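You operate a simulated robot arm through the tools that you are given. There is no shell and no other tool.

The job below is to be done with a simulated robot arm. You get a single attempt, and the scene is never put back.

JOB
Dust the blue banner, then smooth out its bubbles with the green pad.
Fine: dust with the yellow rag; put both back; the brown pad scratches the print. Set down upright: green pad. What is to be rubbed or washed off counts as gone when no trace of it is left.

The check looks at the end state, three seconds after you hand in, the way a careful person would. Anything else that was tipped, shoved, dropped, spilled or broken makes it a failure.

ROBOT AND FRAMES
A 6-joint arm with a two-finger parallel gripper, fixed in place. Base frame: the origin is at the foot of the arm, x ahead of it, y to its left, z up; the work surface is at about z = 74. Readings come in cm, degrees, newtons and seconds.
Its first joint turns from -166.0 to 166.0 degrees. Payload 3.91 kg.
Tool frame: the origin (TCP) lies between the finger pads and is the grasp point; the fingertips stand 3 cm ahead of it; z points along the fingers, y is the line along which they close. The gripper opens to 11 cm. The fingers are 2 cm wide and 1 cm thick; the gripper's body (4.8 by 11.2 cm) begins 5.5 cm behind the TCP.
Orientation is that of the tool frame in the base frame, as a unit quaternion [x, y, z, w]. With the fingers straight down and closing along the base's y, the tool's x points along the base's -x, its y along +y and its z along -z.

CONTROLS
- The arm moves only by the tool drive_tool. Its argument "series" is a list of rows, each a list of 7 numbers: the shift along the tool's x, y, z in cm, then the turn, a rotation vector about the tool's x, y, z in degrees, then the gripper command, from -1 (shut) to 1 (fully open), values between in proportion. In form: [[dx, dy, dz, wx, wy, wz, gripper], ...]. A call has 1 to 20 rows; each row is the pose to reach, as a shift and turn from the pose commanded when the call began, along the tool's axes at that moment. Rows are played at 5 a second. More than 5 cm and 8.6 degrees between two rows, or a gripper value outside its range, and nothing of the call is played. Where a pose cannot be reached the arm comes as near as it can. A force on the tool above 40 N (or 10 N above the force at the start of the call, whichever is more), or a blocked arm, ends the call early, and 0.2 s more pass. The fingers move at their own pace (about 10.8 cm/s each) and stop on an object; they squeeze with about 20 N. The grip force told is the motor's: it shows also when the fingers shut on nothing. Time passes only in rows, and 0.2 s behind the last, so rows that repeat a pose let the fingers close. The reply holds the time, the measured pose of the TCP, the force on the tool along the base axes, the opening and the grip force, in the units named above and with some noise, with the torque about the TCP (base axes, N m) and any sound that the robot's microphone picked up.
- Cameras (640 x 400 px; columns grow to the right, rows downward): "scene" is fixed at [40.89, 49.65, 134.77]; the picture's right is [-0.70, -0.71, 0.00], its down [-0.46, 0.45, -0.77] and it looks along [0.55, -0.54, -0.64] (base axes); focal length 299 px, centre (320, 200). "wrist" rides on the gripper at [7.2, 1.7, -10.3] in the tool frame; the picture's right is [-0.23, 0.97, 0.00], its down [-0.76, -0.18, -0.62] and it looks along [-0.61, -0.14, 0.78] (tool axes); focal length 222 px, centre (320, 200). There is no depth. A picture from a camera that has moved, and an enlarged one, comes with that camera's place and axes in the base frame and with its lens. The place of the scene camera against the robot may be out by one fixed shift of up to 2.5 cm in any direction.
- snapshot(camera): a new picture of that camera. No time passes.
- zoom(camera, box): a new picture of the part [left, top, right, bottom] of that camera's present view, enlarged. No time passes.
- sign_off(): hands the job in; it is judged then, once.

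Places have to be worked out from the pictures, the camera data and where the tool is seen. Open the gripper and draw the arm clear of the work before you hand the job in, unless the task says otherwise.

The tools are called as name(argument=value, ...) on one line, values as JSON. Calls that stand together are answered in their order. drive_tool: Moves the arm, as the interface text tells. Its arguments: {"type":"object","properties":{"series":{"type":"array","items":{"type":"array","items":{"type":"number"}}}},"required":["series"]} The other tools are called the same way: snapshot (camera) takes a picture; zoom (camera, box) takes an enlarged picture of a part of a camera's view; sign_off () hands the job in.

At the start:

```text
clock: 0.0
eef_pos: [68.01, -20.5, 107.23]
tcp_rot: [-0.001, 1.0, 0.0, 0.001]
wrist_force: [-0.2, 0.6, 0.9]
moment: [-0.03, -0.03, -0.02]
opening: 10.99
finger_force: 0.0
```

scene: 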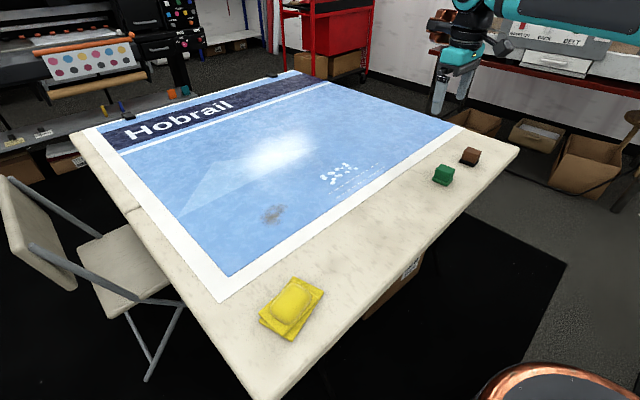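
wrist: 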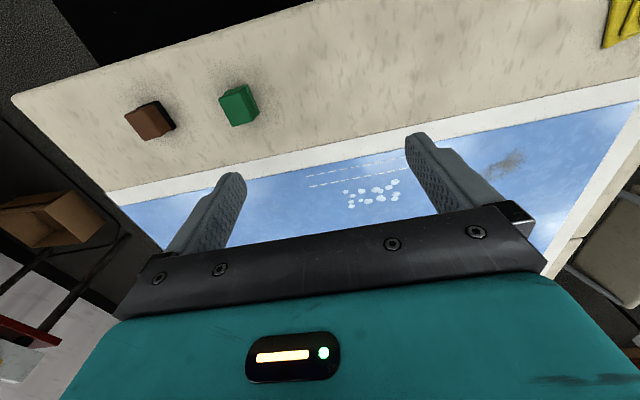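

I'll look more closely at the table items before moving: the yellow rag, green and brown pads, the dust smudge and the bubbles.

zoom(camera="scene", box=[220, 150, 380, 250])

zoom(camera="scene", box=[400, 120, 520, 195])

zoom(camera="scene", box=[220, 260, 364, 350])

zoom(camera="wrist", box=[100, 60, 420, 260])

```text
4.00 times, centred on (300, 200) of scene
camera zoom: at [40.89, 49.65, 134.77], right [-0.7, -0.71, 0.0], down [-0.46, 0.45, -0.77], along [0.55, -0.54, -0.64], focal length 1196 px, centre (400, 200)
```

zoom: 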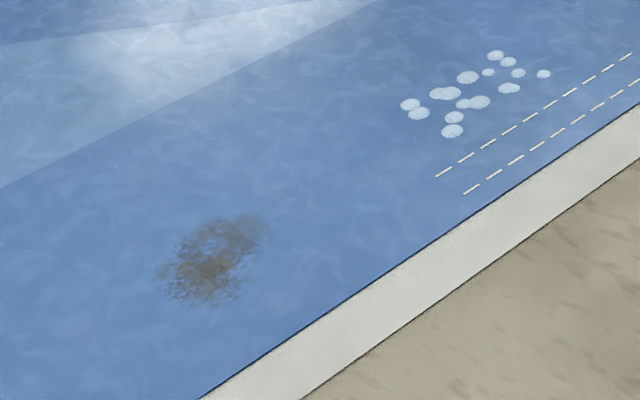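

```text
5.33 times, centred on (460, 158) of scene
camera zoom: at [40.89, 49.65, 134.77], right [-0.7, -0.71, 0.0], down [-0.46, 0.45, -0.77], along [0.55, -0.54, -0.64], focal length 1594 px, centre (-427, 427)
```

zoom: 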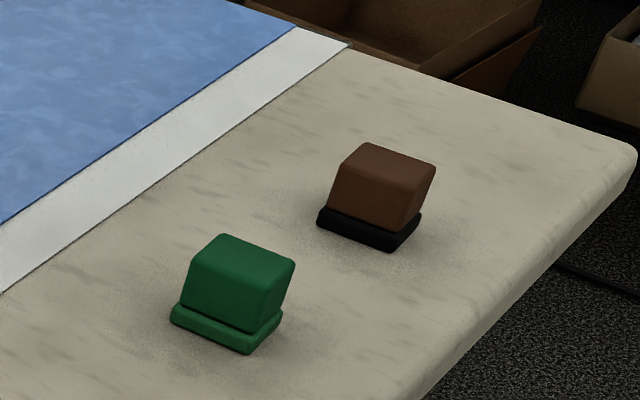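

```text
4.44 times, centred on (292, 305) of scene
camera zoom: at [40.89, 49.65, 134.77], right [-0.7, -0.71, 0.0], down [-0.46, 0.45, -0.77], along [0.55, -0.54, -0.64], focal length 1328 px, centre (444, -267)
```

zoom: 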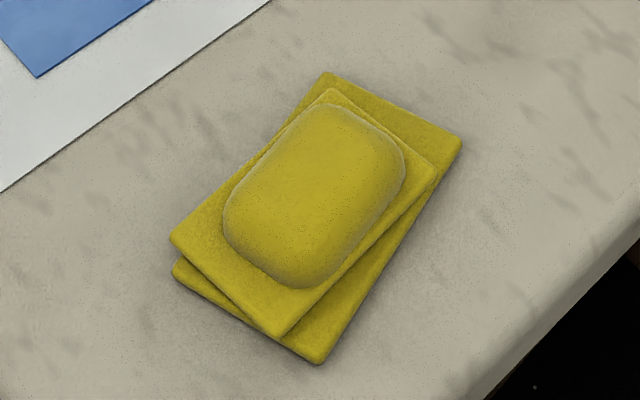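

```text
2.00 times, centred on (260, 160) of wrist
camera zoom: at [60.79, -18.74, 117.56], right [0.23, 0.97, 0.0], down [0.76, -0.18, 0.62], along [0.61, -0.14, -0.78], focal length 444 px, centre (440, 280)
```

zoom: 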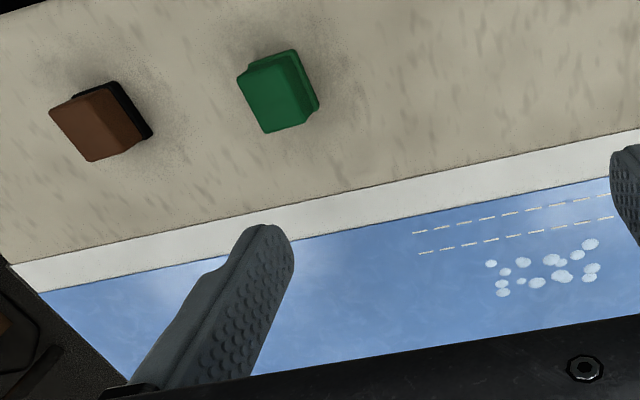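

The two pads sit near (68, -35), the rag near (70, 30), the smudge near (95, 16) and the bubbles near (96, -15). That puts the last two close to the arm's reach limit, so I'll move the wrist camera to a better viewpoint to measure them.

drive_tool(series=[[-2, 4, 0, 0, 0, 0, 1], [-4, 8, 0, 0, 0, 0, 1], [-6, 12, 0, 0, 0, 0, 1], [-8, 16, 0, 0, 0, 0, 1], [-8, 20, 0, 0, 0, 0, 1], [-8, 20, 0, 0, 0, 0, 1]])

snapshot(camera="wrist")

snapshot(camera="scene")

```text
clock: 1.4
eef_pos: [75.93, -0.34, 107.45]
tcp_rot: [0.0, 1.0, 0.001, 0.001]
wrist_force: [-0.8, 0.9, -0.4]
moment: [-0.03, -0.01, -0.03]
opening: 11.0
finger_force: 0.0
```

```text
taken
camera wrist: at [68.69, 1.4, 117.68], right [0.23, 0.97, 0.0], down [0.76, -0.18, 0.62], along [0.61, -0.14, -0.78], focal length 222 px, centre (320, 200)
```

wrist: 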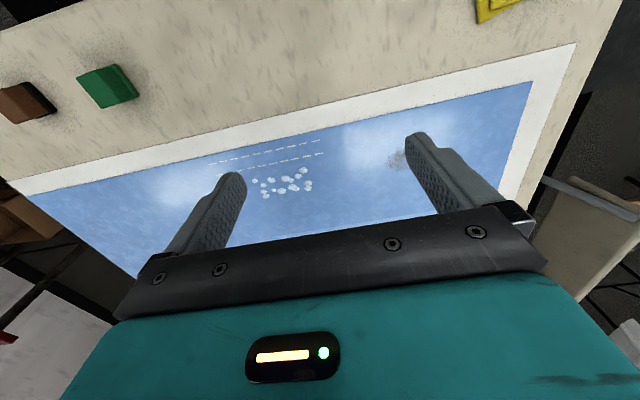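

```text
taken
```

scene: 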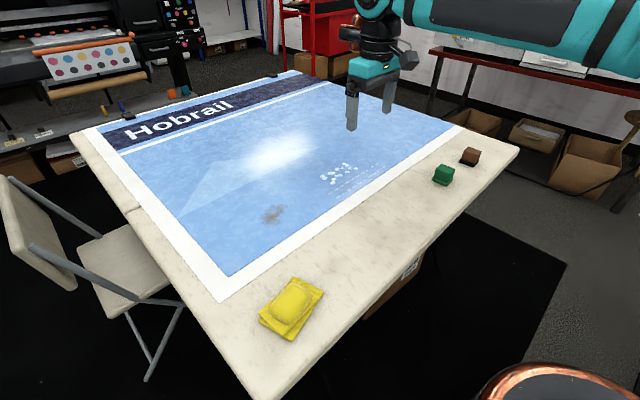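

I'll zoom in on the bubbles and the smudge from this viewpoint to fix their extents.

zoom(camera="wrist", box=[200, 120, 360, 220])

zoom(camera="wrist", box=[340, 100, 500, 200])

zoom(camera="scene", box=[280, 130, 440, 230])

```text
4.00 times, centred on (280, 170) of wrist
camera zoom: at [68.69, 1.4, 117.68], right [0.23, 0.97, 0.0], down [0.76, -0.18, 0.62], along [0.61, -0.14, -0.78], focal length 888 px, centre (480, 320)
```

zoom: 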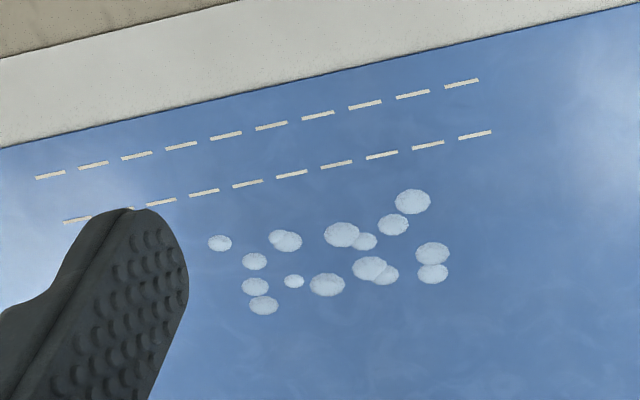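

```text
4.00 times, centred on (420, 150) of wrist
camera zoom: at [68.69, 1.4, 117.68], right [0.23, 0.97, 0.0], down [0.76, -0.18, 0.62], along [0.61, -0.14, -0.78], focal length 888 px, centre (-80, 400)
```

zoom: 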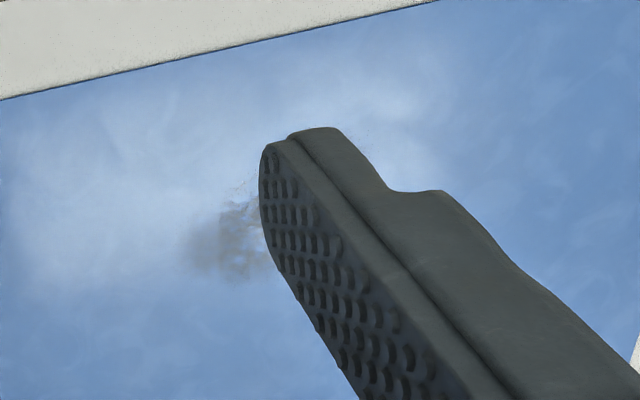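

```text
4.00 times, centred on (360, 180) of scene
camera zoom: at [40.89, 49.65, 134.77], right [-0.7, -0.71, 0.0], down [-0.46, 0.45, -0.77], along [0.55, -0.54, -0.64], focal length 1196 px, centre (160, 280)
```

zoom: 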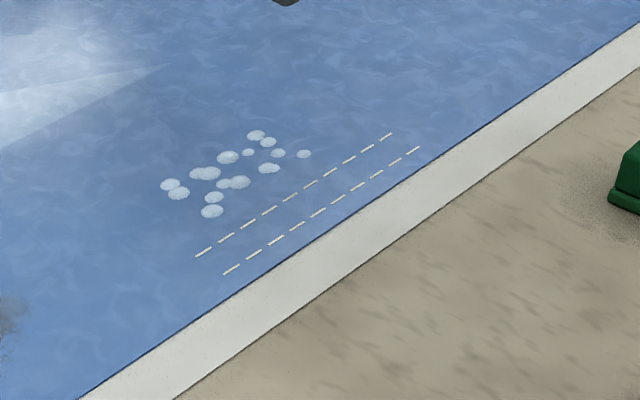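

Bubbles span roughly x 92.5–99.5 and y -21 to -7; the smudge spans about x 92–99 and y 10–20. I'll now pull back and left so the wrist camera looks straight at the rag and smudge.

drive_tool(series=[[3, 3.6, 0, 0, 0, 0, 1], [6, 7.2, 0, 0, 0, 0, 1], [9, 10.8, 0, 0, 0, 0, 1], [12, 14.4, 0, 0, 0, 0, 1], [15, 18, 0, 0, 0, 0, 1], [18, 21.6, 0, 0, 0, 0, 1], [21, 25.2, 0, 0, 0, 0, 1], [24, 28.8, 0, 0, 0, 0, 1], [24, 30, 0, 0, 0, 0, 1], [24, 30, 0, 0, 0, 0, 1]])

snapshot(camera="wrist")

```text
clock: 3.6
eef_pos: [52.02, 29.78, 107.39]
tcp_rot: [0.0, 1.0, 0.0, 0.0]
wrist_force: [0.8, 0.1, 0.1]
moment: [-0.01, -0.04, -0.01]
opening: 10.99
finger_force: 0.0
```

```text
taken
camera wrist: at [44.83, 31.47, 117.56], right [0.23, 0.97, 0.0], down [0.76, -0.18, 0.62], along [0.61, -0.14, -0.78], focal length 222 px, centre (320, 200)
```

wrist: 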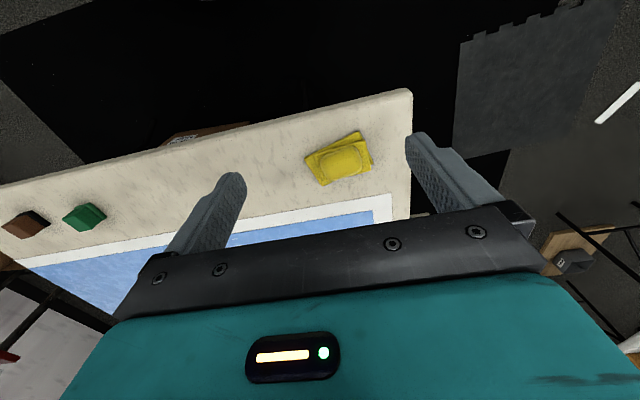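

zoom(camera="wrist", box=[280, 110, 408, 190])

```text
5.00 times, centred on (344, 150) of wrist
camera zoom: at [44.83, 31.47, 117.56], right [0.23, 0.97, 0.0], down [0.76, -0.18, 0.62], along [0.61, -0.14, -0.78], focal length 1111 px, centre (200, 450)
```

zoom: 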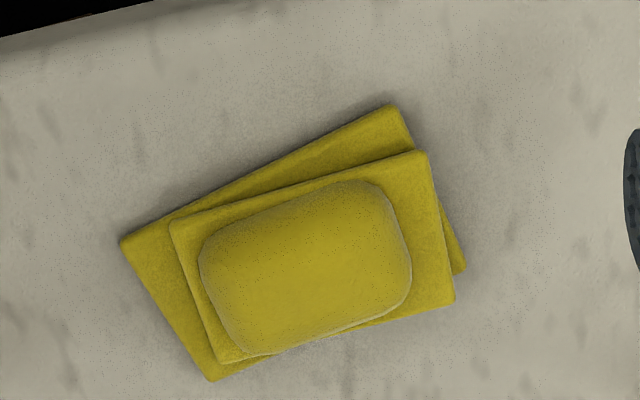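

The rag's raised bump is centred at about (68.6, 30.4), about 8.5 × 6.3 cm, with its long side nearly along y. I'll move above it and turn the tool about 85° so the fingers close across the bump's short side.

drive_tool(series=[[-1.66, 0.06, 0, 0, 0, 8.53, 1], [-3.32, 0.12, 0, 0, 0, 17.06, 1], [-4.98, 0.18, 0, 0, 0, 25.59, 1], [-6.64, 0.24, 0, 0, 0, 34.12, 1], [-8.3, 0.3, 0, 0, 0, 42.65, 1], [-9.96, 0.36, 2, 0, 0, 51.18, 1], [-11.62, 0.42, 4, 0, 0, 59.71, 1], [-13.28, 0.48, 7, 0, 0, 68.24, 1], [-14.94, 0.54, 10, 0, 0, 76.77, 1], [-16.6, 0.6, 13, 0, 0, 85.3, 1], [-16.6, 0.6, 15, 0, 0, 85.3, 1], [-16.6, 0.6, 15, 0, 0, 85.3, 1]])

snapshot(camera="wrist")

snapshot(camera="scene")

```text
clock: 6.2
eef_pos: [68.75, 29.96, 92.33]
tcp_rot: [0.678, 0.735, 0.0, 0.001]
wrist_force: [0.2, -0.8, -0.2]
moment: [-0.01, 0.0, 0.0]
opening: 10.97
finger_force: 0.0
```

```text
taken
camera wrist: at [69.9, 37.36, 102.64], right [0.99, -0.15, 0.0], down [-0.12, -0.77, 0.62], along [-0.09, -0.62, -0.78], focal length 222 px, centre (320, 200)
```

wrist: 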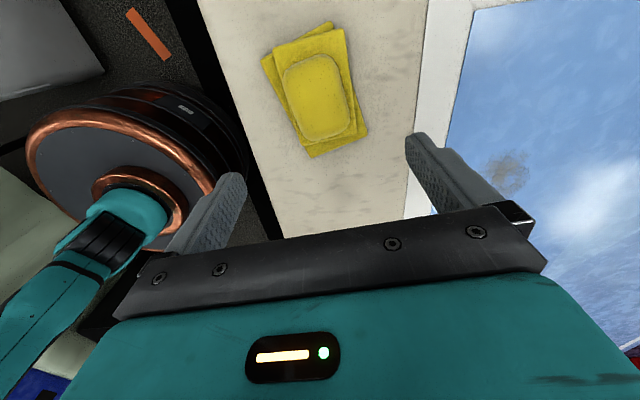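

```text
taken
```

scene: 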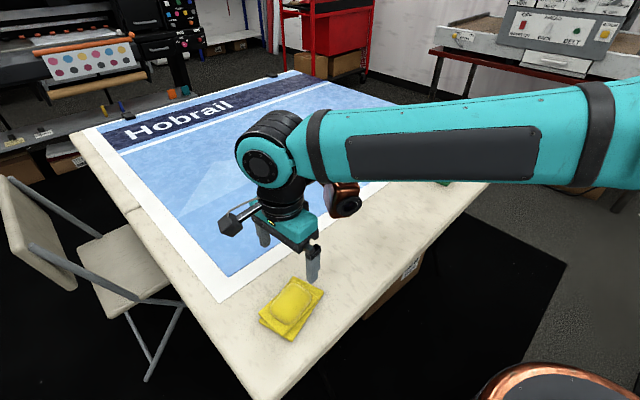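

I'll zoom on the rag from this new angle to double-check the bump's centre and height before descending.

zoom(camera="wrist", box=[240, 10, 400, 170])

zoom(camera="scene", box=[230, 220, 358, 348])

```text
2.50 times, centred on (320, 90) of wrist
camera zoom: at [69.9, 37.36, 102.64], right [0.99, -0.15, 0.0], down [-0.12, -0.77, 0.62], along [-0.09, -0.62, -0.78], focal length 555 px, centre (320, 475)
```

zoom: 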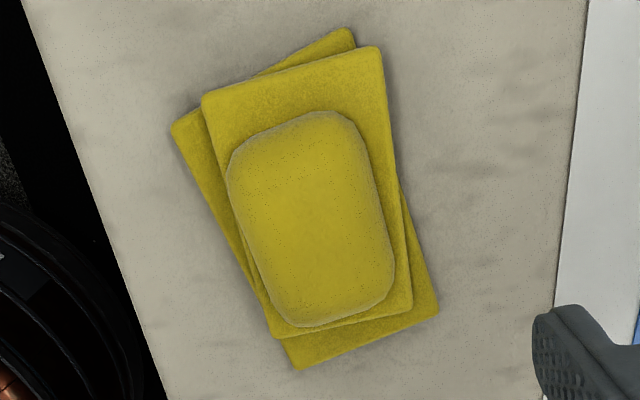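

```text
3.12 times, centred on (294, 284) of scene
camera zoom: at [40.89, 49.65, 134.77], right [-0.7, -0.71, 0.0], down [-0.46, 0.45, -0.77], along [0.55, -0.54, -0.64], focal length 934 px, centre (401, -62)
```

zoom: 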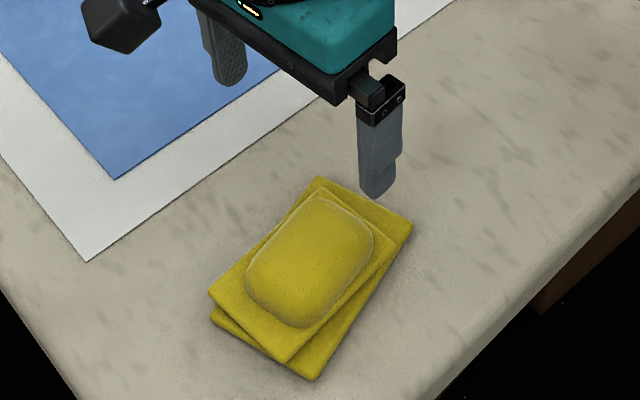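

Both views agree the bump centre is about (68.6, 30.5), with its top near z 77–78. I'll descend with the fingers open so the tips stop at about z 75.6, just above the folded layers, without closing yet.

drive_tool(series=[[0.2, 0, 3, 0, 0, 0, 1], [0.4, 0, 6, 0, 0, 0, 1], [0.4, 0, 9, 0, 0, 0, 1], [0.4, 0, 11, 0, 0, 0, 1], [0.4, 0, 12.5, 0, 0, 0, 1], [0.4, 0, 13.6, 0, 0, 0, 1], [0.4, 0, 13.6, 0, 0, 0, 1]])

snapshot(camera="wrist")

zoom(camera="scene", box=[230, 220, 390, 348])

```text
clock: 7.8
eef_pos: [68.66, 30.59, 78.65]
tcp_rot: [0.677, 0.736, 0.001, 0.001]
wrist_force: [0.0, 0.2, 0.7]
moment: [-0.01, -0.01, 0.0]
opening: 10.99
finger_force: 0.1
```

```text
taken
camera wrist: at [69.83, 37.95, 88.91], right [0.99, -0.15, 0.0], down [-0.12, -0.77, 0.62], along [-0.09, -0.62, -0.78], focal length 222 px, centre (320, 200)
```

wrist: 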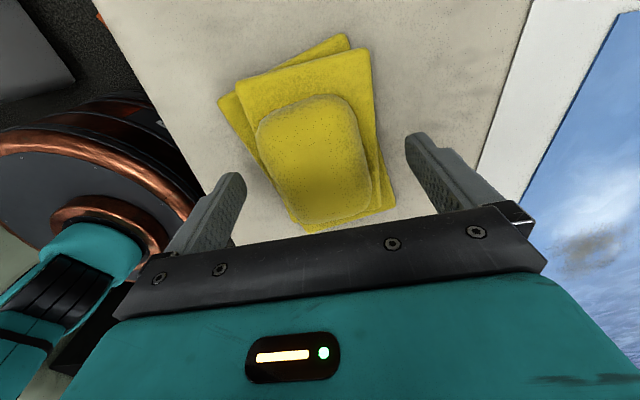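

```text
3.12 times, centred on (310, 284) of scene
camera zoom: at [40.89, 49.65, 134.77], right [-0.7, -0.71, 0.0], down [-0.46, 0.45, -0.77], along [0.55, -0.54, -0.64], focal length 934 px, centre (351, -62)
```

zoom: 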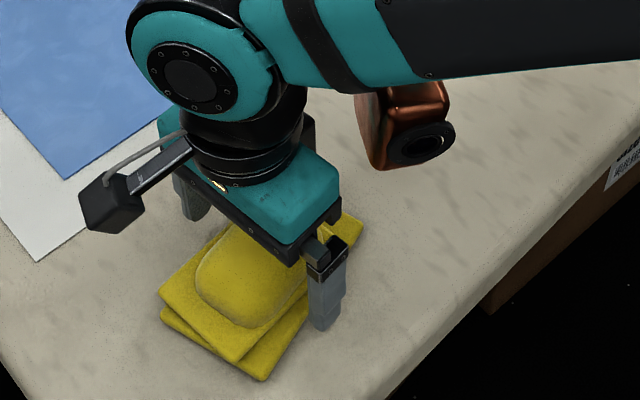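

The fingers straddle the rag cleanly with no contact, and the bump sits slightly toward the -x finger. I'll shift 0.5 cm that way to centre it and then close.

drive_tool(series=[[0, -0.5, 0, 0, 0, 0, 1], [0, -0.5, 0, 0, 0, 0, 0.6], [0, -0.5, 0, 0, 0, 0, 0.3], [0, -0.5, 0, 0, 0, 0, 0.1], [0, -0.5, 0, 0, 0, 0, -0.1], [0, -0.5, 0, 0, 0, 0, -0.4], [0, -0.5, 0, 0, 0, 0, -1], [0, -0.5, 0, 0, 0, 0, -1], [0, -0.5, 0, 0, 0, 0, -1]])

snapshot(camera="wrist")

```text
clock: 9.8
eef_pos: [68.24, 30.5, 78.62]
tcp_rot: [0.677, 0.736, 0.001, 0.0]
wrist_force: [-1.0, -0.2, 1.1]
moment: [-0.01, 0.01, 0.02]
opening: 6.25
finger_force: 20.0
```

```text
taken
camera wrist: at [69.35, 37.91, 88.89], right [0.99, -0.15, 0.0], down [-0.12, -0.77, 0.62], along [-0.09, -0.62, -0.78], focal length 222 px, centre (320, 200)
```

wrist: 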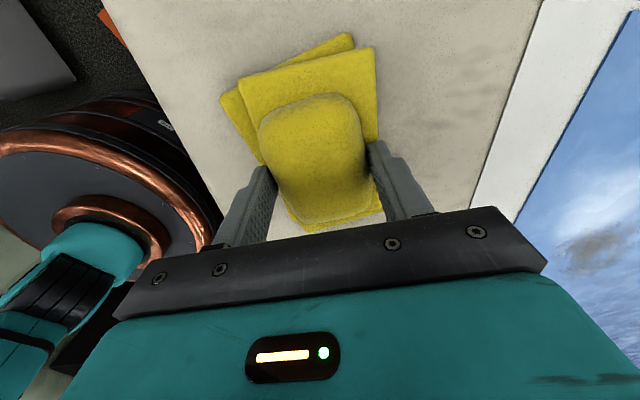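

The fingers stopped at 6.25 cm with a 20 N squeeze, so the bump is held. I'll lift straight up and check that the rag comes along.

drive_tool(series=[[0, 0, -1, 0, 0, 0, -1], [0, 0, -2.5, 0, 0, 0, -1], [0, 0, -5, 0, 0, 0, -1], [0, 0, -8, 0, 0, 0, -1], [0, 0, -8, 0, 0, 0, -1]])

snapshot(camera="wrist")

zoom(camera="scene", box=[200, 200, 400, 350])

```text
clock: 11.0
eef_pos: [68.29, 30.6, 86.71]
tcp_rot: [0.677, 0.736, 0.001, 0.001]
wrist_force: [-0.1, 0.5, -0.1]
moment: [-0.01, 0.01, -0.02]
opening: 6.24
finger_force: 19.7
```

```text
taken
camera wrist: at [69.45, 37.88, 96.99], right [0.99, -0.15, 0.0], down [-0.12, -0.77, 0.62], along [-0.09, -0.62, -0.78], focal length 222 px, centre (320, 200)
```

wrist: 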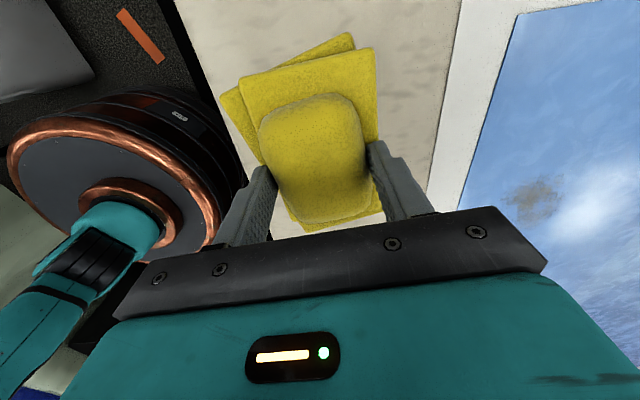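

```text
2.67 times, centred on (300, 275) of scene
camera zoom: at [40.89, 49.65, 134.77], right [-0.7, -0.71, 0.0], down [-0.46, 0.45, -0.77], along [0.55, -0.54, -0.64], focal length 797 px, centre (373, 0)
```

zoom: 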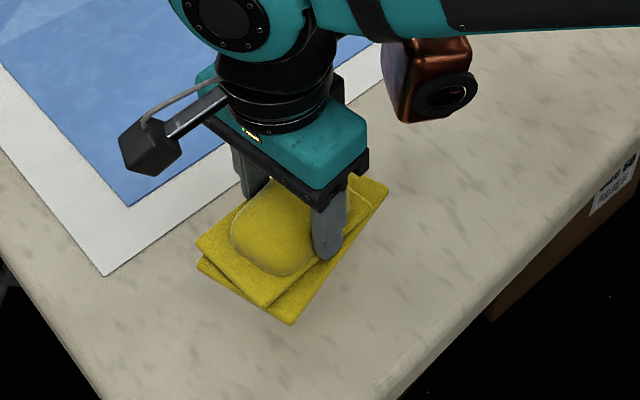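

The rag lifted as one piece and the smudge is in clear view at the right of the wrist picture. I'll zoom in to get its full outline.

zoom(camera="wrist", box=[460, 140, 620, 240])

zoom(camera="scene", box=[230, 185, 310, 235])

```text
4.00 times, centred on (540, 190) of wrist
camera zoom: at [69.45, 37.88, 96.99], right [0.99, -0.15, 0.0], down [-0.12, -0.77, 0.62], along [-0.09, -0.62, -0.78], focal length 888 px, centre (-560, 240)
```

zoom: 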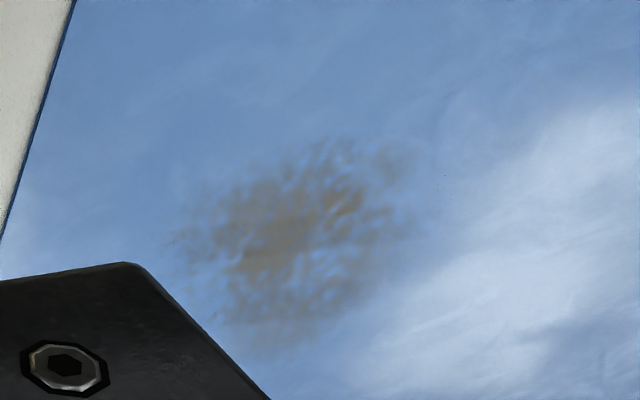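

```text
8.00 times, centred on (270, 210) of scene
camera zoom: at [40.89, 49.65, 134.77], right [-0.7, -0.71, 0.0], down [-0.46, 0.45, -0.77], along [0.55, -0.54, -0.64], focal length 2391 px, centre (720, 120)
```

zoom: 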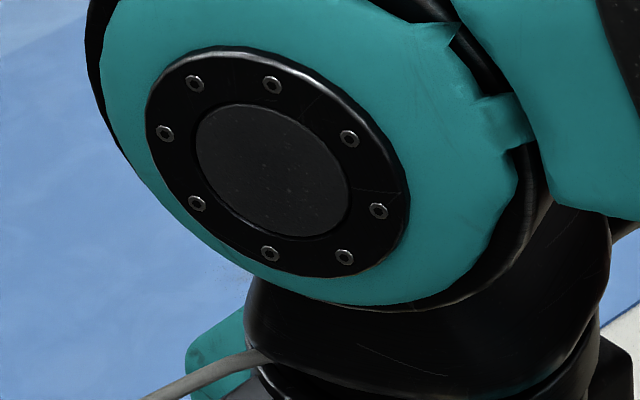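

The smudge covers about x 90.5–98.5 and y 9.5–20. I'll carry the rag there at height, turning back about 85° so its long side points outward for the reach, and hover at about (91, 15).

drive_tool(series=[[-1.73, 2.16, 0, 0, 0, -8.53, -1], [-3.46, 4.31, 0, 0, 0, -17.06, -1], [-5.19, 6.47, 0, 0, 0, -25.59, -1], [-6.92, 8.63, 0, 0, 0, -34.12, -1], [-8.65, 10.79, 0, 0, 0, -42.65, -1], [-10.37, 12.94, 0, 0, 0, -51.18, -1], [-12.1, 15.1, 0, 0, 0, -59.71, -1], [-13.83, 17.26, 0, 0, 0, -68.24, -1], [-15.56, 19.41, 0, 0, 0, -76.77, -1], [-17.29, 21.57, 0, 0, 0, -85.3, -1], [-17.29, 21.57, 0, 0, 0, -85.3, -1], [-17.29, 21.57, 0, 0, 0, -85.3, -1]])

snapshot(camera="wrist")

snapshot(camera="scene")

```text
clock: 13.6
eef_pos: [91.06, 14.92, 86.88]
tcp_rot: [0.0, 1.0, 0.0, 0.0]
wrist_force: [0.3, 0.1, -0.7]
moment: [-0.01, -0.02, -0.01]
opening: 6.24
finger_force: 19.7
```

```text
taken
camera wrist: at [83.82, 16.61, 97.2], right [0.23, 0.97, 0.0], down [0.76, -0.18, 0.62], along [0.61, -0.14, -0.78], focal length 222 px, centre (320, 200)
```

wrist: 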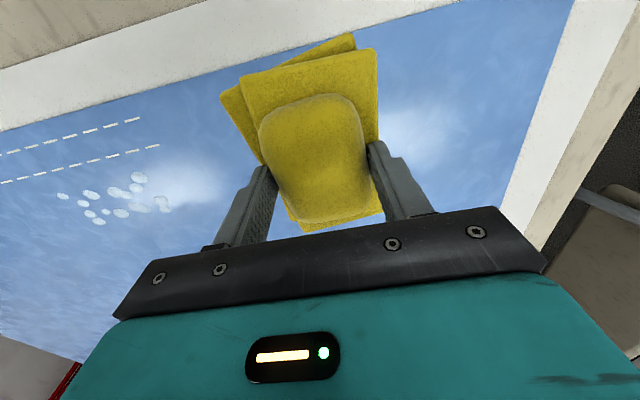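

```text
taken
```

scene: 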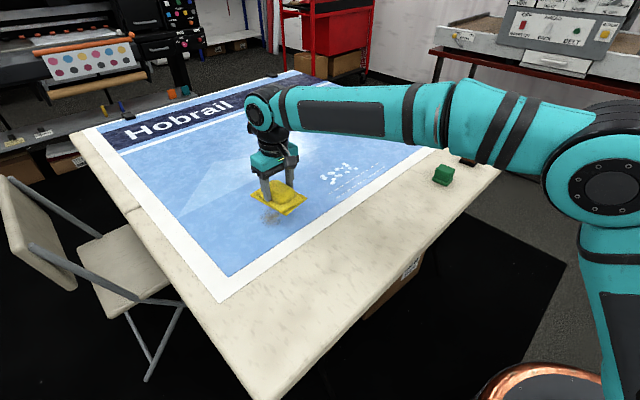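

The rag hovers over the smudge as planned. I'll lower it gently in shrinking steps to contact, watching the force.

drive_tool(series=[[0, 0, 3, 0, 0, 0, -1], [0, 0, 5.5, 0, 0, 0, -1], [0, 0, 7, 0, 0, 0, -1], [0, 0, 7.5, 0, 0, 0, -1], [0, 0, 7.8, 0, 0, 0, -1], [0, 0, 8, 0, 0, 0, -1], [0, 0, 8, 0, 0, 0, -1]])

```text
clock: 15.2
eef_pos: [91.19, 15.04, 78.85]
tcp_rot: [0.001, 1.0, 0.0, 0.002]
wrist_force: [3.9, 1.9, 15.6]
moment: [-0.04, -0.02, 0.13]
opening: 6.22
finger_force: 19.7
```

Contact is at about 15 N, a firm but gentle press. I'll ease off very slightly and rub over the whole smudge in a raster pattern.

drive_tool(series=[[-2, 0, -0.05, 0, 0, 0, -1], [-4, 0, -0.05, 0, 0, 0, -1], [-4.2, -2, -0.05, 0, 0, 0, -1], [-2, -2.5, -0.05, 0, 0, 0, -1], [1, -3, -0.05, 0, 0, 0, -1], [2.5, -4.5, -0.05, 0, 0, 0, -1], [0, -5, -0.05, 0, 0, 0, -1], [-2.5, -5, -0.05, 0, 0, 0, -1], [-4.5, -4.5, -0.05, 0, 0, 0, -1], [-4.5, -2, -0.05, 0, 0, 0, -1], [-4.5, 1, -0.05, 0, 0, 0, -1], [-4.5, 4, -0.05, 0, 0, 0, -1], [-2, 5, -0.05, 0, 0, 0, -1], [1, 5, -0.05, 0, 0, 0, -1], [3, 4, -0.05, 0, 0, 0, -1], [1, 2, -0.05, 0, 0, 0, -1], [-2, 2, -0.05, 0, 0, 0, -1], [-4.5, 2, -0.05, 0, 0, 0, -1], [-2, 0, -0.05, 0, 0, 0, -1], [0, 0, -0.05, 0, 0, 0, -1]])

snapshot(camera="wrist")

zoom(camera="scene", box=[220, 150, 380, 250])

```text
clock: 19.4
eef_pos: [90.98, 14.9, 78.83]
tcp_rot: [0.001, 1.0, 0.0, 0.001]
wrist_force: [0.2, -0.2, 8.0]
moment: [0.04, -0.04, 0.07]
opening: 6.16
finger_force: 20.1
```

```text
taken
camera wrist: at [83.82, 16.7, 89.05], right [0.23, 0.97, 0.0], down [0.76, -0.18, 0.62], along [0.61, -0.14, -0.78], focal length 222 px, centre (320, 200)
```

wrist: 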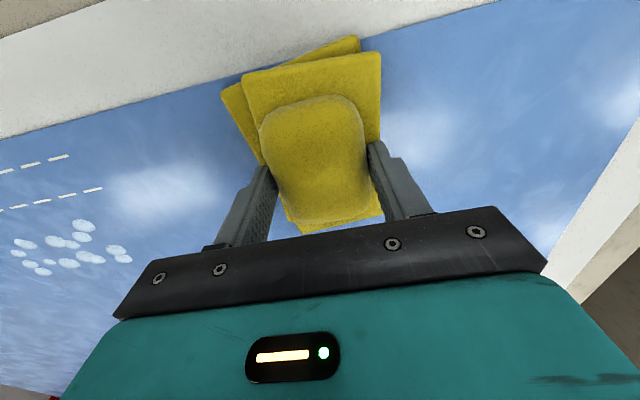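

```text
4.00 times, centred on (300, 200) of scene
camera zoom: at [40.89, 49.65, 134.77], right [-0.7, -0.71, 0.0], down [-0.46, 0.45, -0.77], along [0.55, -0.54, -0.64], focal length 1196 px, centre (400, 200)
```

zoom: 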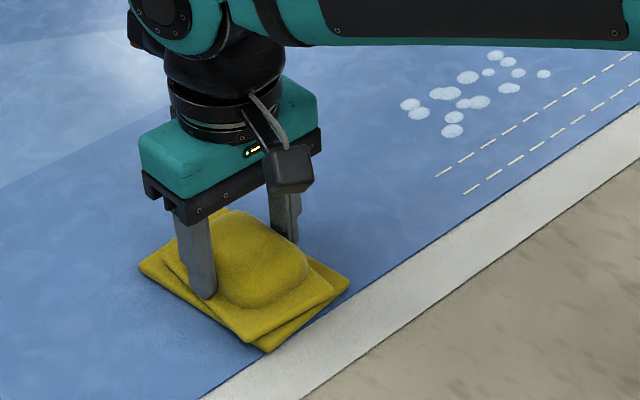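

The rubbing went smoothly. I'll lift the rag and pull back toward the base to see whether any trace of the dust remains.

drive_tool(series=[[0, 0, -2, 0, 0, 0, -1], [0, 0, -5, 0, 0, 0, -1], [0, 0, -8, 0, 0, 0, -1], [4, 0, -9, 0, 0, 0, -1], [8.5, 0, -9, 0, 0, 0, -1], [13, 0, -9, 0, 0, 0, -1], [17.5, 0, -9, 0, 0, 0, -1], [21, 0, -9, 0, 0, 0, -1], [21, 0, -9, 0, 0, 0, -1]])

snapshot(camera="wrist")

zoom(camera="scene", box=[220, 150, 380, 250])

zoom(camera="scene", box=[230, 180, 326, 240])

```text
clock: 21.4
eef_pos: [70.02, 15.06, 87.58]
tcp_rot: [0.0, 1.0, 0.001, 0.0]
wrist_force: [0.0, 0.0, -0.8]
moment: [-0.03, -0.01, 0.01]
opening: 6.11
finger_force: 19.9
```

```text
taken
camera wrist: at [62.78, 16.74, 97.8], right [0.23, 0.97, 0.0], down [0.76, -0.18, 0.62], along [0.61, -0.14, -0.78], focal length 222 px, centre (320, 200)
```

wrist: 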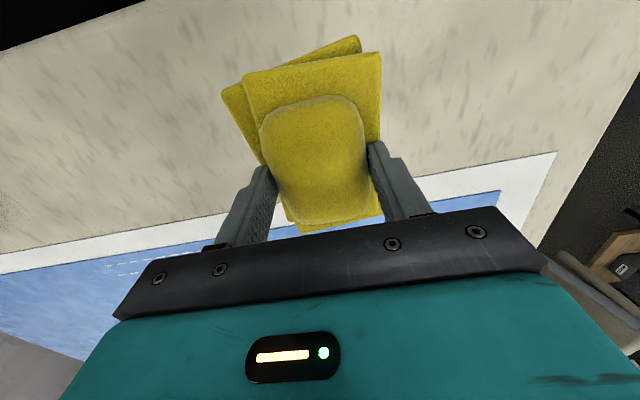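

```text
4.00 times, centred on (300, 200) of scene
camera zoom: at [40.89, 49.65, 134.77], right [-0.7, -0.71, 0.0], down [-0.46, 0.45, -0.77], along [0.55, -0.54, -0.64], focal length 1196 px, centre (400, 200)
```

zoom: 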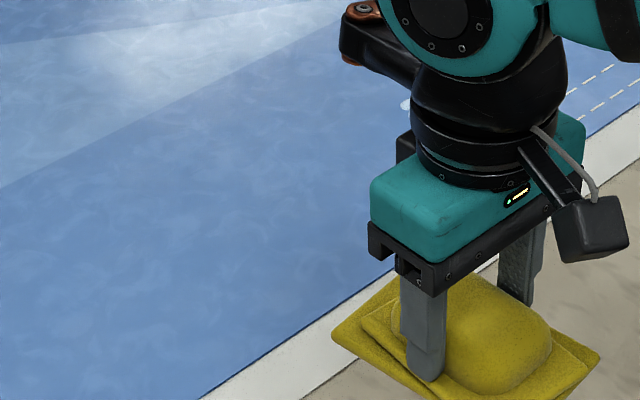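

```text
6.67 times, centred on (278, 210) of scene
camera zoom: at [40.89, 49.65, 134.77], right [-0.7, -0.71, 0.0], down [-0.46, 0.45, -0.77], along [0.55, -0.54, -0.64], focal length 1993 px, centre (600, 133)
```

zoom: 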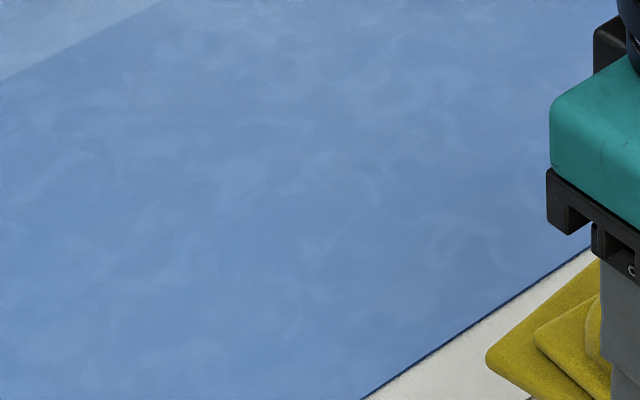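

The smudge appears gone. I'll enlarge that exact patch once more, and check elsewhere on the banner for other dust I might have missed.

zoom(camera="scene", box=[250, 195, 298, 231])

zoom(camera="scene", box=[80, 70, 340, 230])

zoom(camera="scene", box=[150, 180, 310, 300])

```text
11.11 times, centred on (274, 213) of scene
camera zoom: at [40.89, 49.65, 134.77], right [-0.7, -0.71, 0.0], down [-0.46, 0.45, -0.77], along [0.55, -0.54, -0.64], focal length 3321 px, centre (831, 56)
```

zoom: 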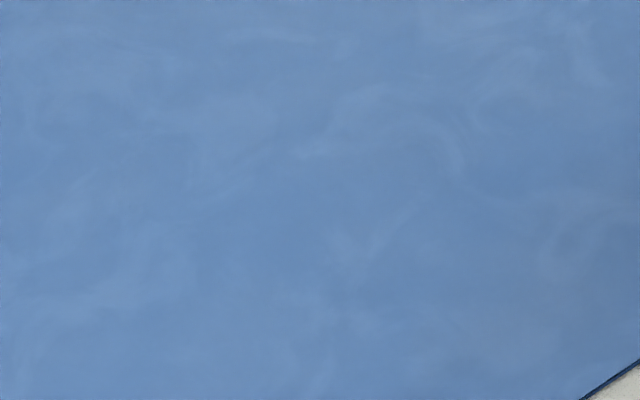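

```text
2.46 times, centred on (210, 150) of scene
camera zoom: at [40.89, 49.65, 134.77], right [-0.7, -0.71, 0.0], down [-0.46, 0.45, -0.77], along [0.55, -0.54, -0.64], focal length 736 px, centre (591, 323)
```

zoom: 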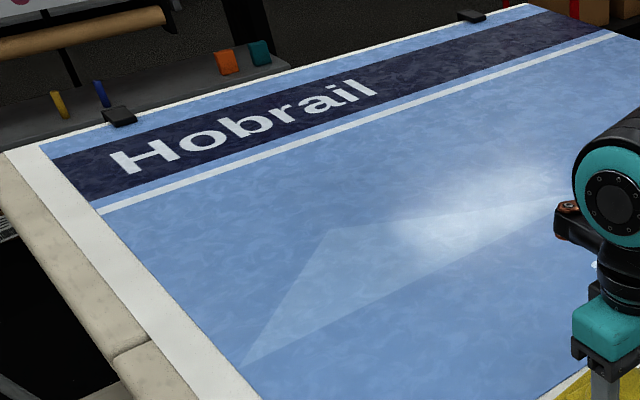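

```text
3.33 times, centred on (230, 240) of scene
camera zoom: at [40.89, 49.65, 134.77], right [-0.7, -0.71, 0.0], down [-0.46, 0.45, -0.77], along [0.55, -0.54, -0.64], focal length 996 px, centre (620, 67)
```

zoom: 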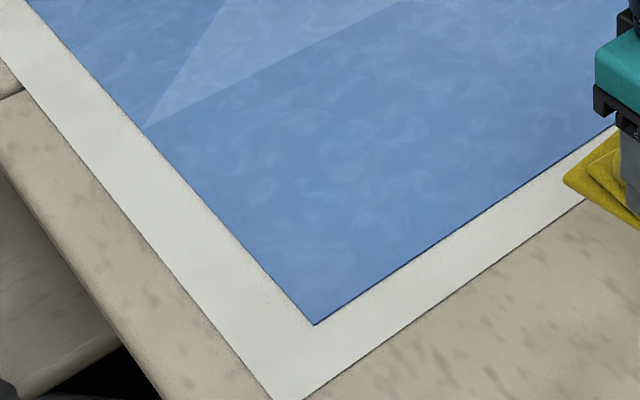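

The banner is clean with no trace of dust. I'll take the rag back over its original spot at about (68.1, 30.5), turning back to the orientation it was picked up in.

drive_tool(series=[[0.19, 1.55, 0, 0, 0, 8.53, -1], [0.38, 3.1, 0, 0, 0, 17.06, -1], [0.57, 4.65, 0, 0, 0, 25.59, -1], [0.76, 6.2, 0, 0, 0, 34.12, -1], [0.95, 7.75, 0, 0, 0, 42.65, -1], [1.14, 9.3, 0, 0, 0, 51.18, -1], [1.33, 10.85, 0, 0, 0, 59.71, -1], [1.52, 12.4, 0, 0, 0, 68.24, -1], [1.71, 13.95, 0, 0, 0, 76.77, -1], [1.9, 15.5, 0, 0, 0, 85.3, -1], [1.9, 15.5, 0, 0, 0, 85.3, -1], [1.9, 15.5, 0, 0, 0, 85.3, -1]])

snapshot(camera="wrist")

```text
clock: 24.0
eef_pos: [68.12, 30.55, 87.69]
tcp_rot: [0.679, 0.734, 0.0, 0.001]
wrist_force: [-0.1, -0.7, 0.3]
moment: [0.01, -0.01, 0.04]
opening: 6.12
finger_force: 20.0
```

```text
taken
camera wrist: at [69.24, 37.96, 98.01], right [0.99, -0.15, 0.0], down [-0.12, -0.77, 0.62], along [-0.09, -0.62, -0.78], focal length 222 px, centre (320, 200)
```

wrist: 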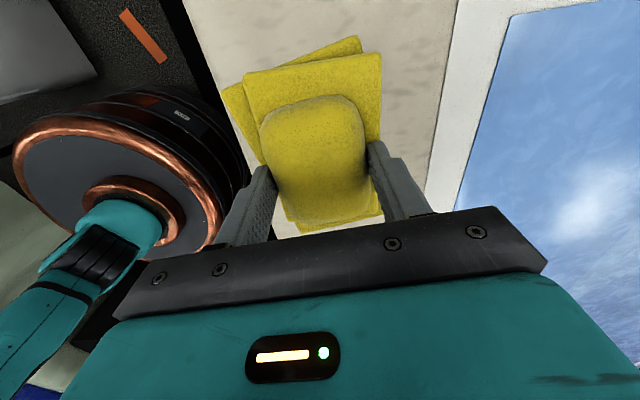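

The rag is back above its spot with the same orientation as at pickup. I'll lower it gently until it touches the table.

drive_tool(series=[[0, 0, 3, 0, 0, 0, -1], [0, 0, 6, 0, 0, 0, -1], [0, 0, 7.5, 0, 0, 0, -1], [0, 0, 8.2, 0, 0, 0, -1], [0, 0, 8.6, 0, 0, 0, -1], [0, 0, 8.8, 0, 0, 0, -1], [0, 0, 8.8, 0, 0, 0, -1]])

```text
clock: 25.6
eef_pos: [68.22, 30.43, 78.95]
tcp_rot: [0.677, 0.736, 0.001, 0.0]
wrist_force: [-1.2, -0.4, -0.7]
moment: [-0.02, -0.01, 0.03]
opening: 6.11
finger_force: 20.0
```

There's no contact force yet, so I'll creep down another couple of millimetres.

drive_tool(series=[[0, 0, 0.1, 0, 0, 0, -1], [0, 0, 0.18, 0, 0, 0, -1], [0, 0, 0.25, 0, 0, 0, -1], [0, 0, 0.25, 0, 0, 0, -1]])

```text
clock: 26.6
eef_pos: [68.16, 30.59, 78.81]
tcp_rot: [0.678, 0.735, 0.001, 0.001]
wrist_force: [0.5, 0.3, 0.0]
moment: [-0.02, -0.01, -0.01]
opening: 6.11
finger_force: 20.0
```

drive_tool(series=[[0, 0, 0.08, 0, 0, 0, -1], [0, 0, 0.16, 0, 0, 0, -1], [0, 0, 0.16, 0, 0, 0, -1]])

zoom(camera="scene", box=[220, 230, 380, 350])

```text
clock: 27.4
eef_pos: [67.99, 30.33, 78.68]
tcp_rot: [0.677, 0.736, 0.001, 0.0]
wrist_force: [-1.0, 0.5, -0.1]
moment: [-0.02, -0.01, 0.02]
opening: 6.12
finger_force: 20.2
```

```text
3.33 times, centred on (300, 290) of scene
camera zoom: at [40.89, 49.65, 134.77], right [-0.7, -0.71, 0.0], down [-0.46, 0.45, -0.77], along [0.55, -0.54, -0.64], focal length 996 px, centre (387, -100)
```

zoom: 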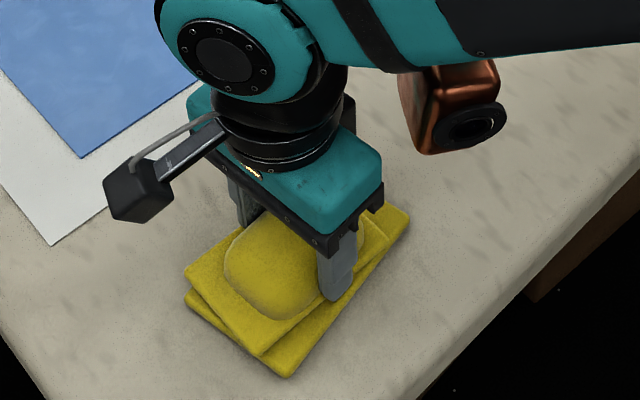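

The rag looks nearly flat on the table but the force is still zero. I'll lower a little more.

drive_tool(series=[[0, 0, 0.1, 0, 0, 0, -1], [0, 0, 0.15, 0, 0, 0, -1], [0, 0, 0.15, 0, 0, 0, -1]])

```text
clock: 28.2
eef_pos: [68.16, 30.6, 78.49]
tcp_rot: [0.677, 0.736, 0.001, 0.0]
wrist_force: [0.1, -1.9, 12.4]
moment: [-0.15, 0.19, 0.03]
opening: 6.14
finger_force: 19.8
```

Now there's firm contact at 12 N. I'll ease up 1 mm, open the fingers and rise straight up.

drive_tool(series=[[0, 0, -0.1, 0, 0, 0, -1], [0, 0, -0.1, 0, 0, 0, 0.3], [0, 0, -0.1, 0, 0, 0, 0.7], [0, 0, -0.1, 0, 0, 0, 1], [0, 0, -0.1, 0, 0, 0, 1], [0, 0, -2, 0, 0, 0, 1], [0, 0, -5, 0, 0, 0, 1], [0, 0, -10, 0, 0, 0, 1], [0, 0, -14, 0, 0, 0, 1], [0, 0, -14, 0, 0, 0, 1]])

snapshot(camera="wrist")

zoom(camera="scene", box=[220, 260, 364, 350])

```text
clock: 30.4
eef_pos: [68.22, 30.58, 92.4]
tcp_rot: [0.677, 0.736, 0.001, 0.001]
wrist_force: [0.5, -0.4, 0.2]
moment: [0.02, -0.01, 0.04]
opening: 11.0
finger_force: 0.1
```

```text
taken
camera wrist: at [69.28, 37.95, 102.64], right [0.99, -0.15, 0.0], down [-0.12, -0.77, 0.62], along [-0.09, -0.62, -0.78], focal length 222 px, centre (320, 200)
```

wrist: 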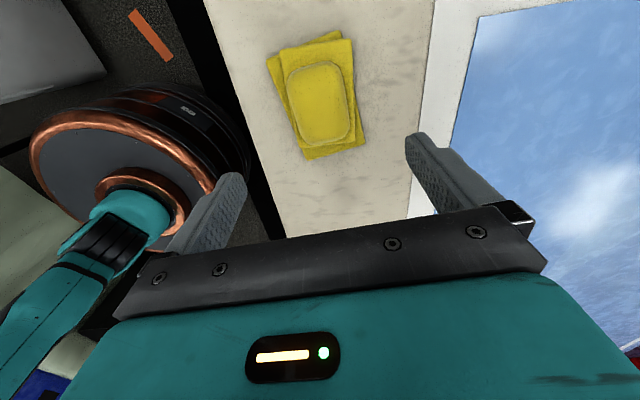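

```text
4.44 times, centred on (292, 305) of scene
camera zoom: at [40.89, 49.65, 134.77], right [-0.7, -0.71, 0.0], down [-0.46, 0.45, -0.77], along [0.55, -0.54, -0.64], focal length 1328 px, centre (444, -267)
```

zoom: 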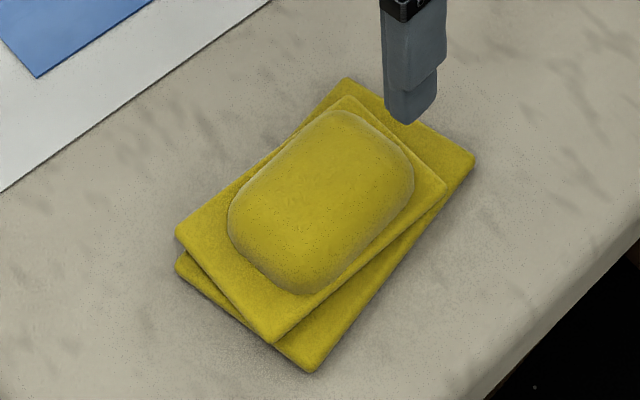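

The rag is flat, back within about half a centimetre of where it started. Next I'll raise up and swing over toward the pads, turning the tool back, to view the green pad.

drive_tool(series=[[-4.266, -1.422, -0.533, 0, 0, -5.687, 1], [-8.532, -2.844, -1.067, 0, 0, -11.373, 1], [-12.798, -4.266, -1.6, 0, 0, -17.06, 1], [-17.064, -5.688, -2.133, 0, 0, -22.747, 1], [-21.33, -7.11, -2.667, 0, 0, -28.433, 1], [-25.596, -8.532, -3.2, 0, 0, -34.12, 1], [-29.862, -9.954, -3.733, 0, 0, -39.807, 1], [-34.128, -11.376, -4.267, 0, 0, -45.493, 1], [-38.394, -12.798, -4.8, 0, 0, -51.18, 1], [-42.66, -14.22, -5.333, 0, 0, -56.867, 1], [-46.926, -15.642, -5.867, 0, 0, -62.553, 1], [-51.192, -17.064, -6.4, 0, 0, -68.24, 1], [-55.458, -18.486, -6.933, 0, 0, -73.927, 1], [-59.724, -19.908, -7.467, 0, 0, -79.613, 1], [-63.99, -21.33, -8, 0, 0, -85.3, 1], [-63.99, -21.33, -8, 0, 0, -85.3, 1], [-63.99, -21.33, -8, 0, 0, -85.3, 1]])

snapshot(camera="wrist")

snapshot(camera="scene")

```text
clock: 34.0
eef_pos: [51.97, -35.08, 100.39]
tcp_rot: [0.001, 1.0, 0.001, 0.0]
wrist_force: [0.4, 0.5, 0.2]
moment: [0.0, 0.03, -0.04]
opening: 11.0
finger_force: 0.0
```

```text
taken
camera wrist: at [44.76, -33.31, 110.55], right [0.23, 0.97, 0.0], down [0.76, -0.18, 0.62], along [0.61, -0.14, -0.78], focal length 222 px, centre (320, 200)
```

wrist: 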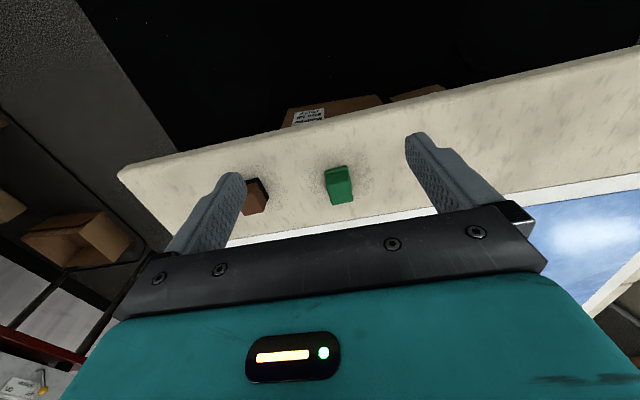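

```text
taken
```

scene: 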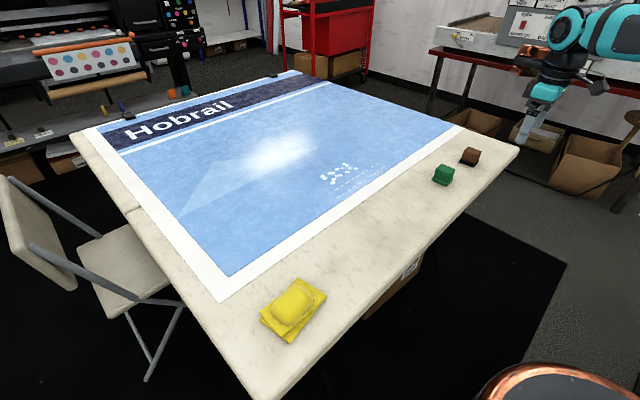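

zoom(camera="wrist", box=[230, 145, 390, 245])

zoom(camera="scene", box=[420, 140, 492, 195])

```text
4.00 times, centred on (310, 195) of wrist
camera zoom: at [44.76, -33.31, 110.55], right [0.23, 0.97, 0.0], down [0.76, -0.18, 0.62], along [0.61, -0.14, -0.78], focal length 888 px, centre (360, 220)
```

zoom: 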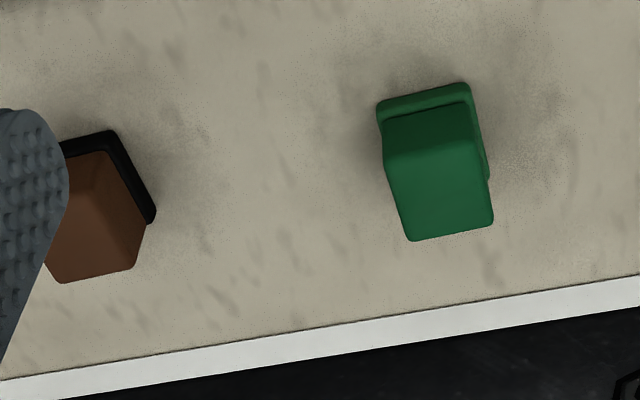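

```text
7.27 times, centred on (456, 168) of scene
camera zoom: at [40.89, 49.65, 134.77], right [-0.7, -0.71, 0.0], down [-0.46, 0.45, -0.77], along [0.55, -0.54, -0.64], focal length 2174 px, centre (-669, 436)
```

zoom: 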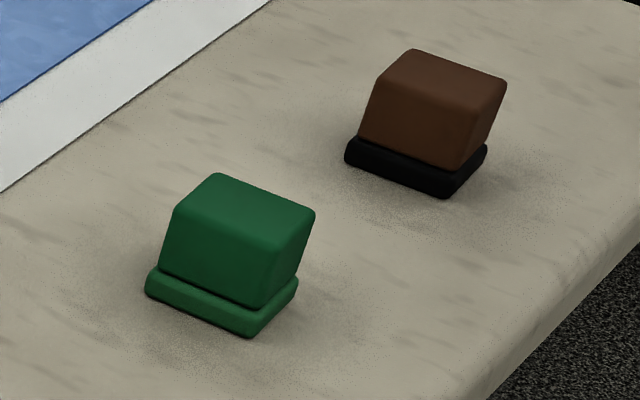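

The green pad is square to the table and centred at about (69.0, -35.3), with a handle about 3.7 cm wide in y and its top near z 79. The far bubbles are just past straight-down reach, so I'll hover over the pad with the tool tilted 15° outward before gripping it.

drive_tool(series=[[-3.32, -0.05, 2.46, 0, -3, 0, 1], [-6.64, -0.1, 4.92, 0, -6, 0, 1], [-9.96, -0.16, 7.38, 0, -9, 0, 1], [-13.28, -0.21, 9.84, 0, -12, 0, 1], [-16.6, -0.26, 12.3, 0, -15, 0, 1], [-16.6, -0.26, 12.3, 0, -15, 0, 1], [-16.6, -0.26, 12.3, 0, -15, 0, 1]])

snapshot(camera="wrist")

zoom(camera="scene", box=[390, 90, 518, 190])

```text
clock: 35.6
eef_pos: [68.67, -35.31, 87.7]
tcp_rot: [0.0, 0.991, 0.0, 0.131]
wrist_force: [-0.3, 0.7, -0.5]
moment: [-0.04, -0.01, 0.01]
opening: 11.0
finger_force: 0.1
```

```text
taken
camera wrist: at [58.98, -33.5, 95.79], right [0.22, 0.97, 0.06], down [0.57, -0.18, 0.8], along [0.79, -0.14, -0.6], focal length 222 px, centre (320, 200)
```

wrist: 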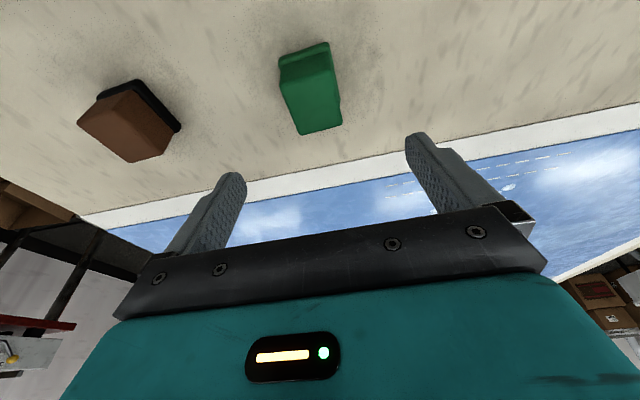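

```text
4.00 times, centred on (454, 140) of scene
camera zoom: at [40.89, 49.65, 134.77], right [-0.7, -0.71, 0.0], down [-0.46, 0.45, -0.77], along [0.55, -0.54, -0.64], focal length 1196 px, centre (-216, 440)
```

zoom: 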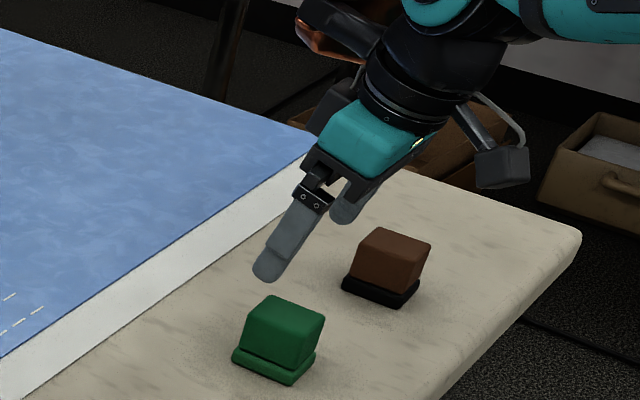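

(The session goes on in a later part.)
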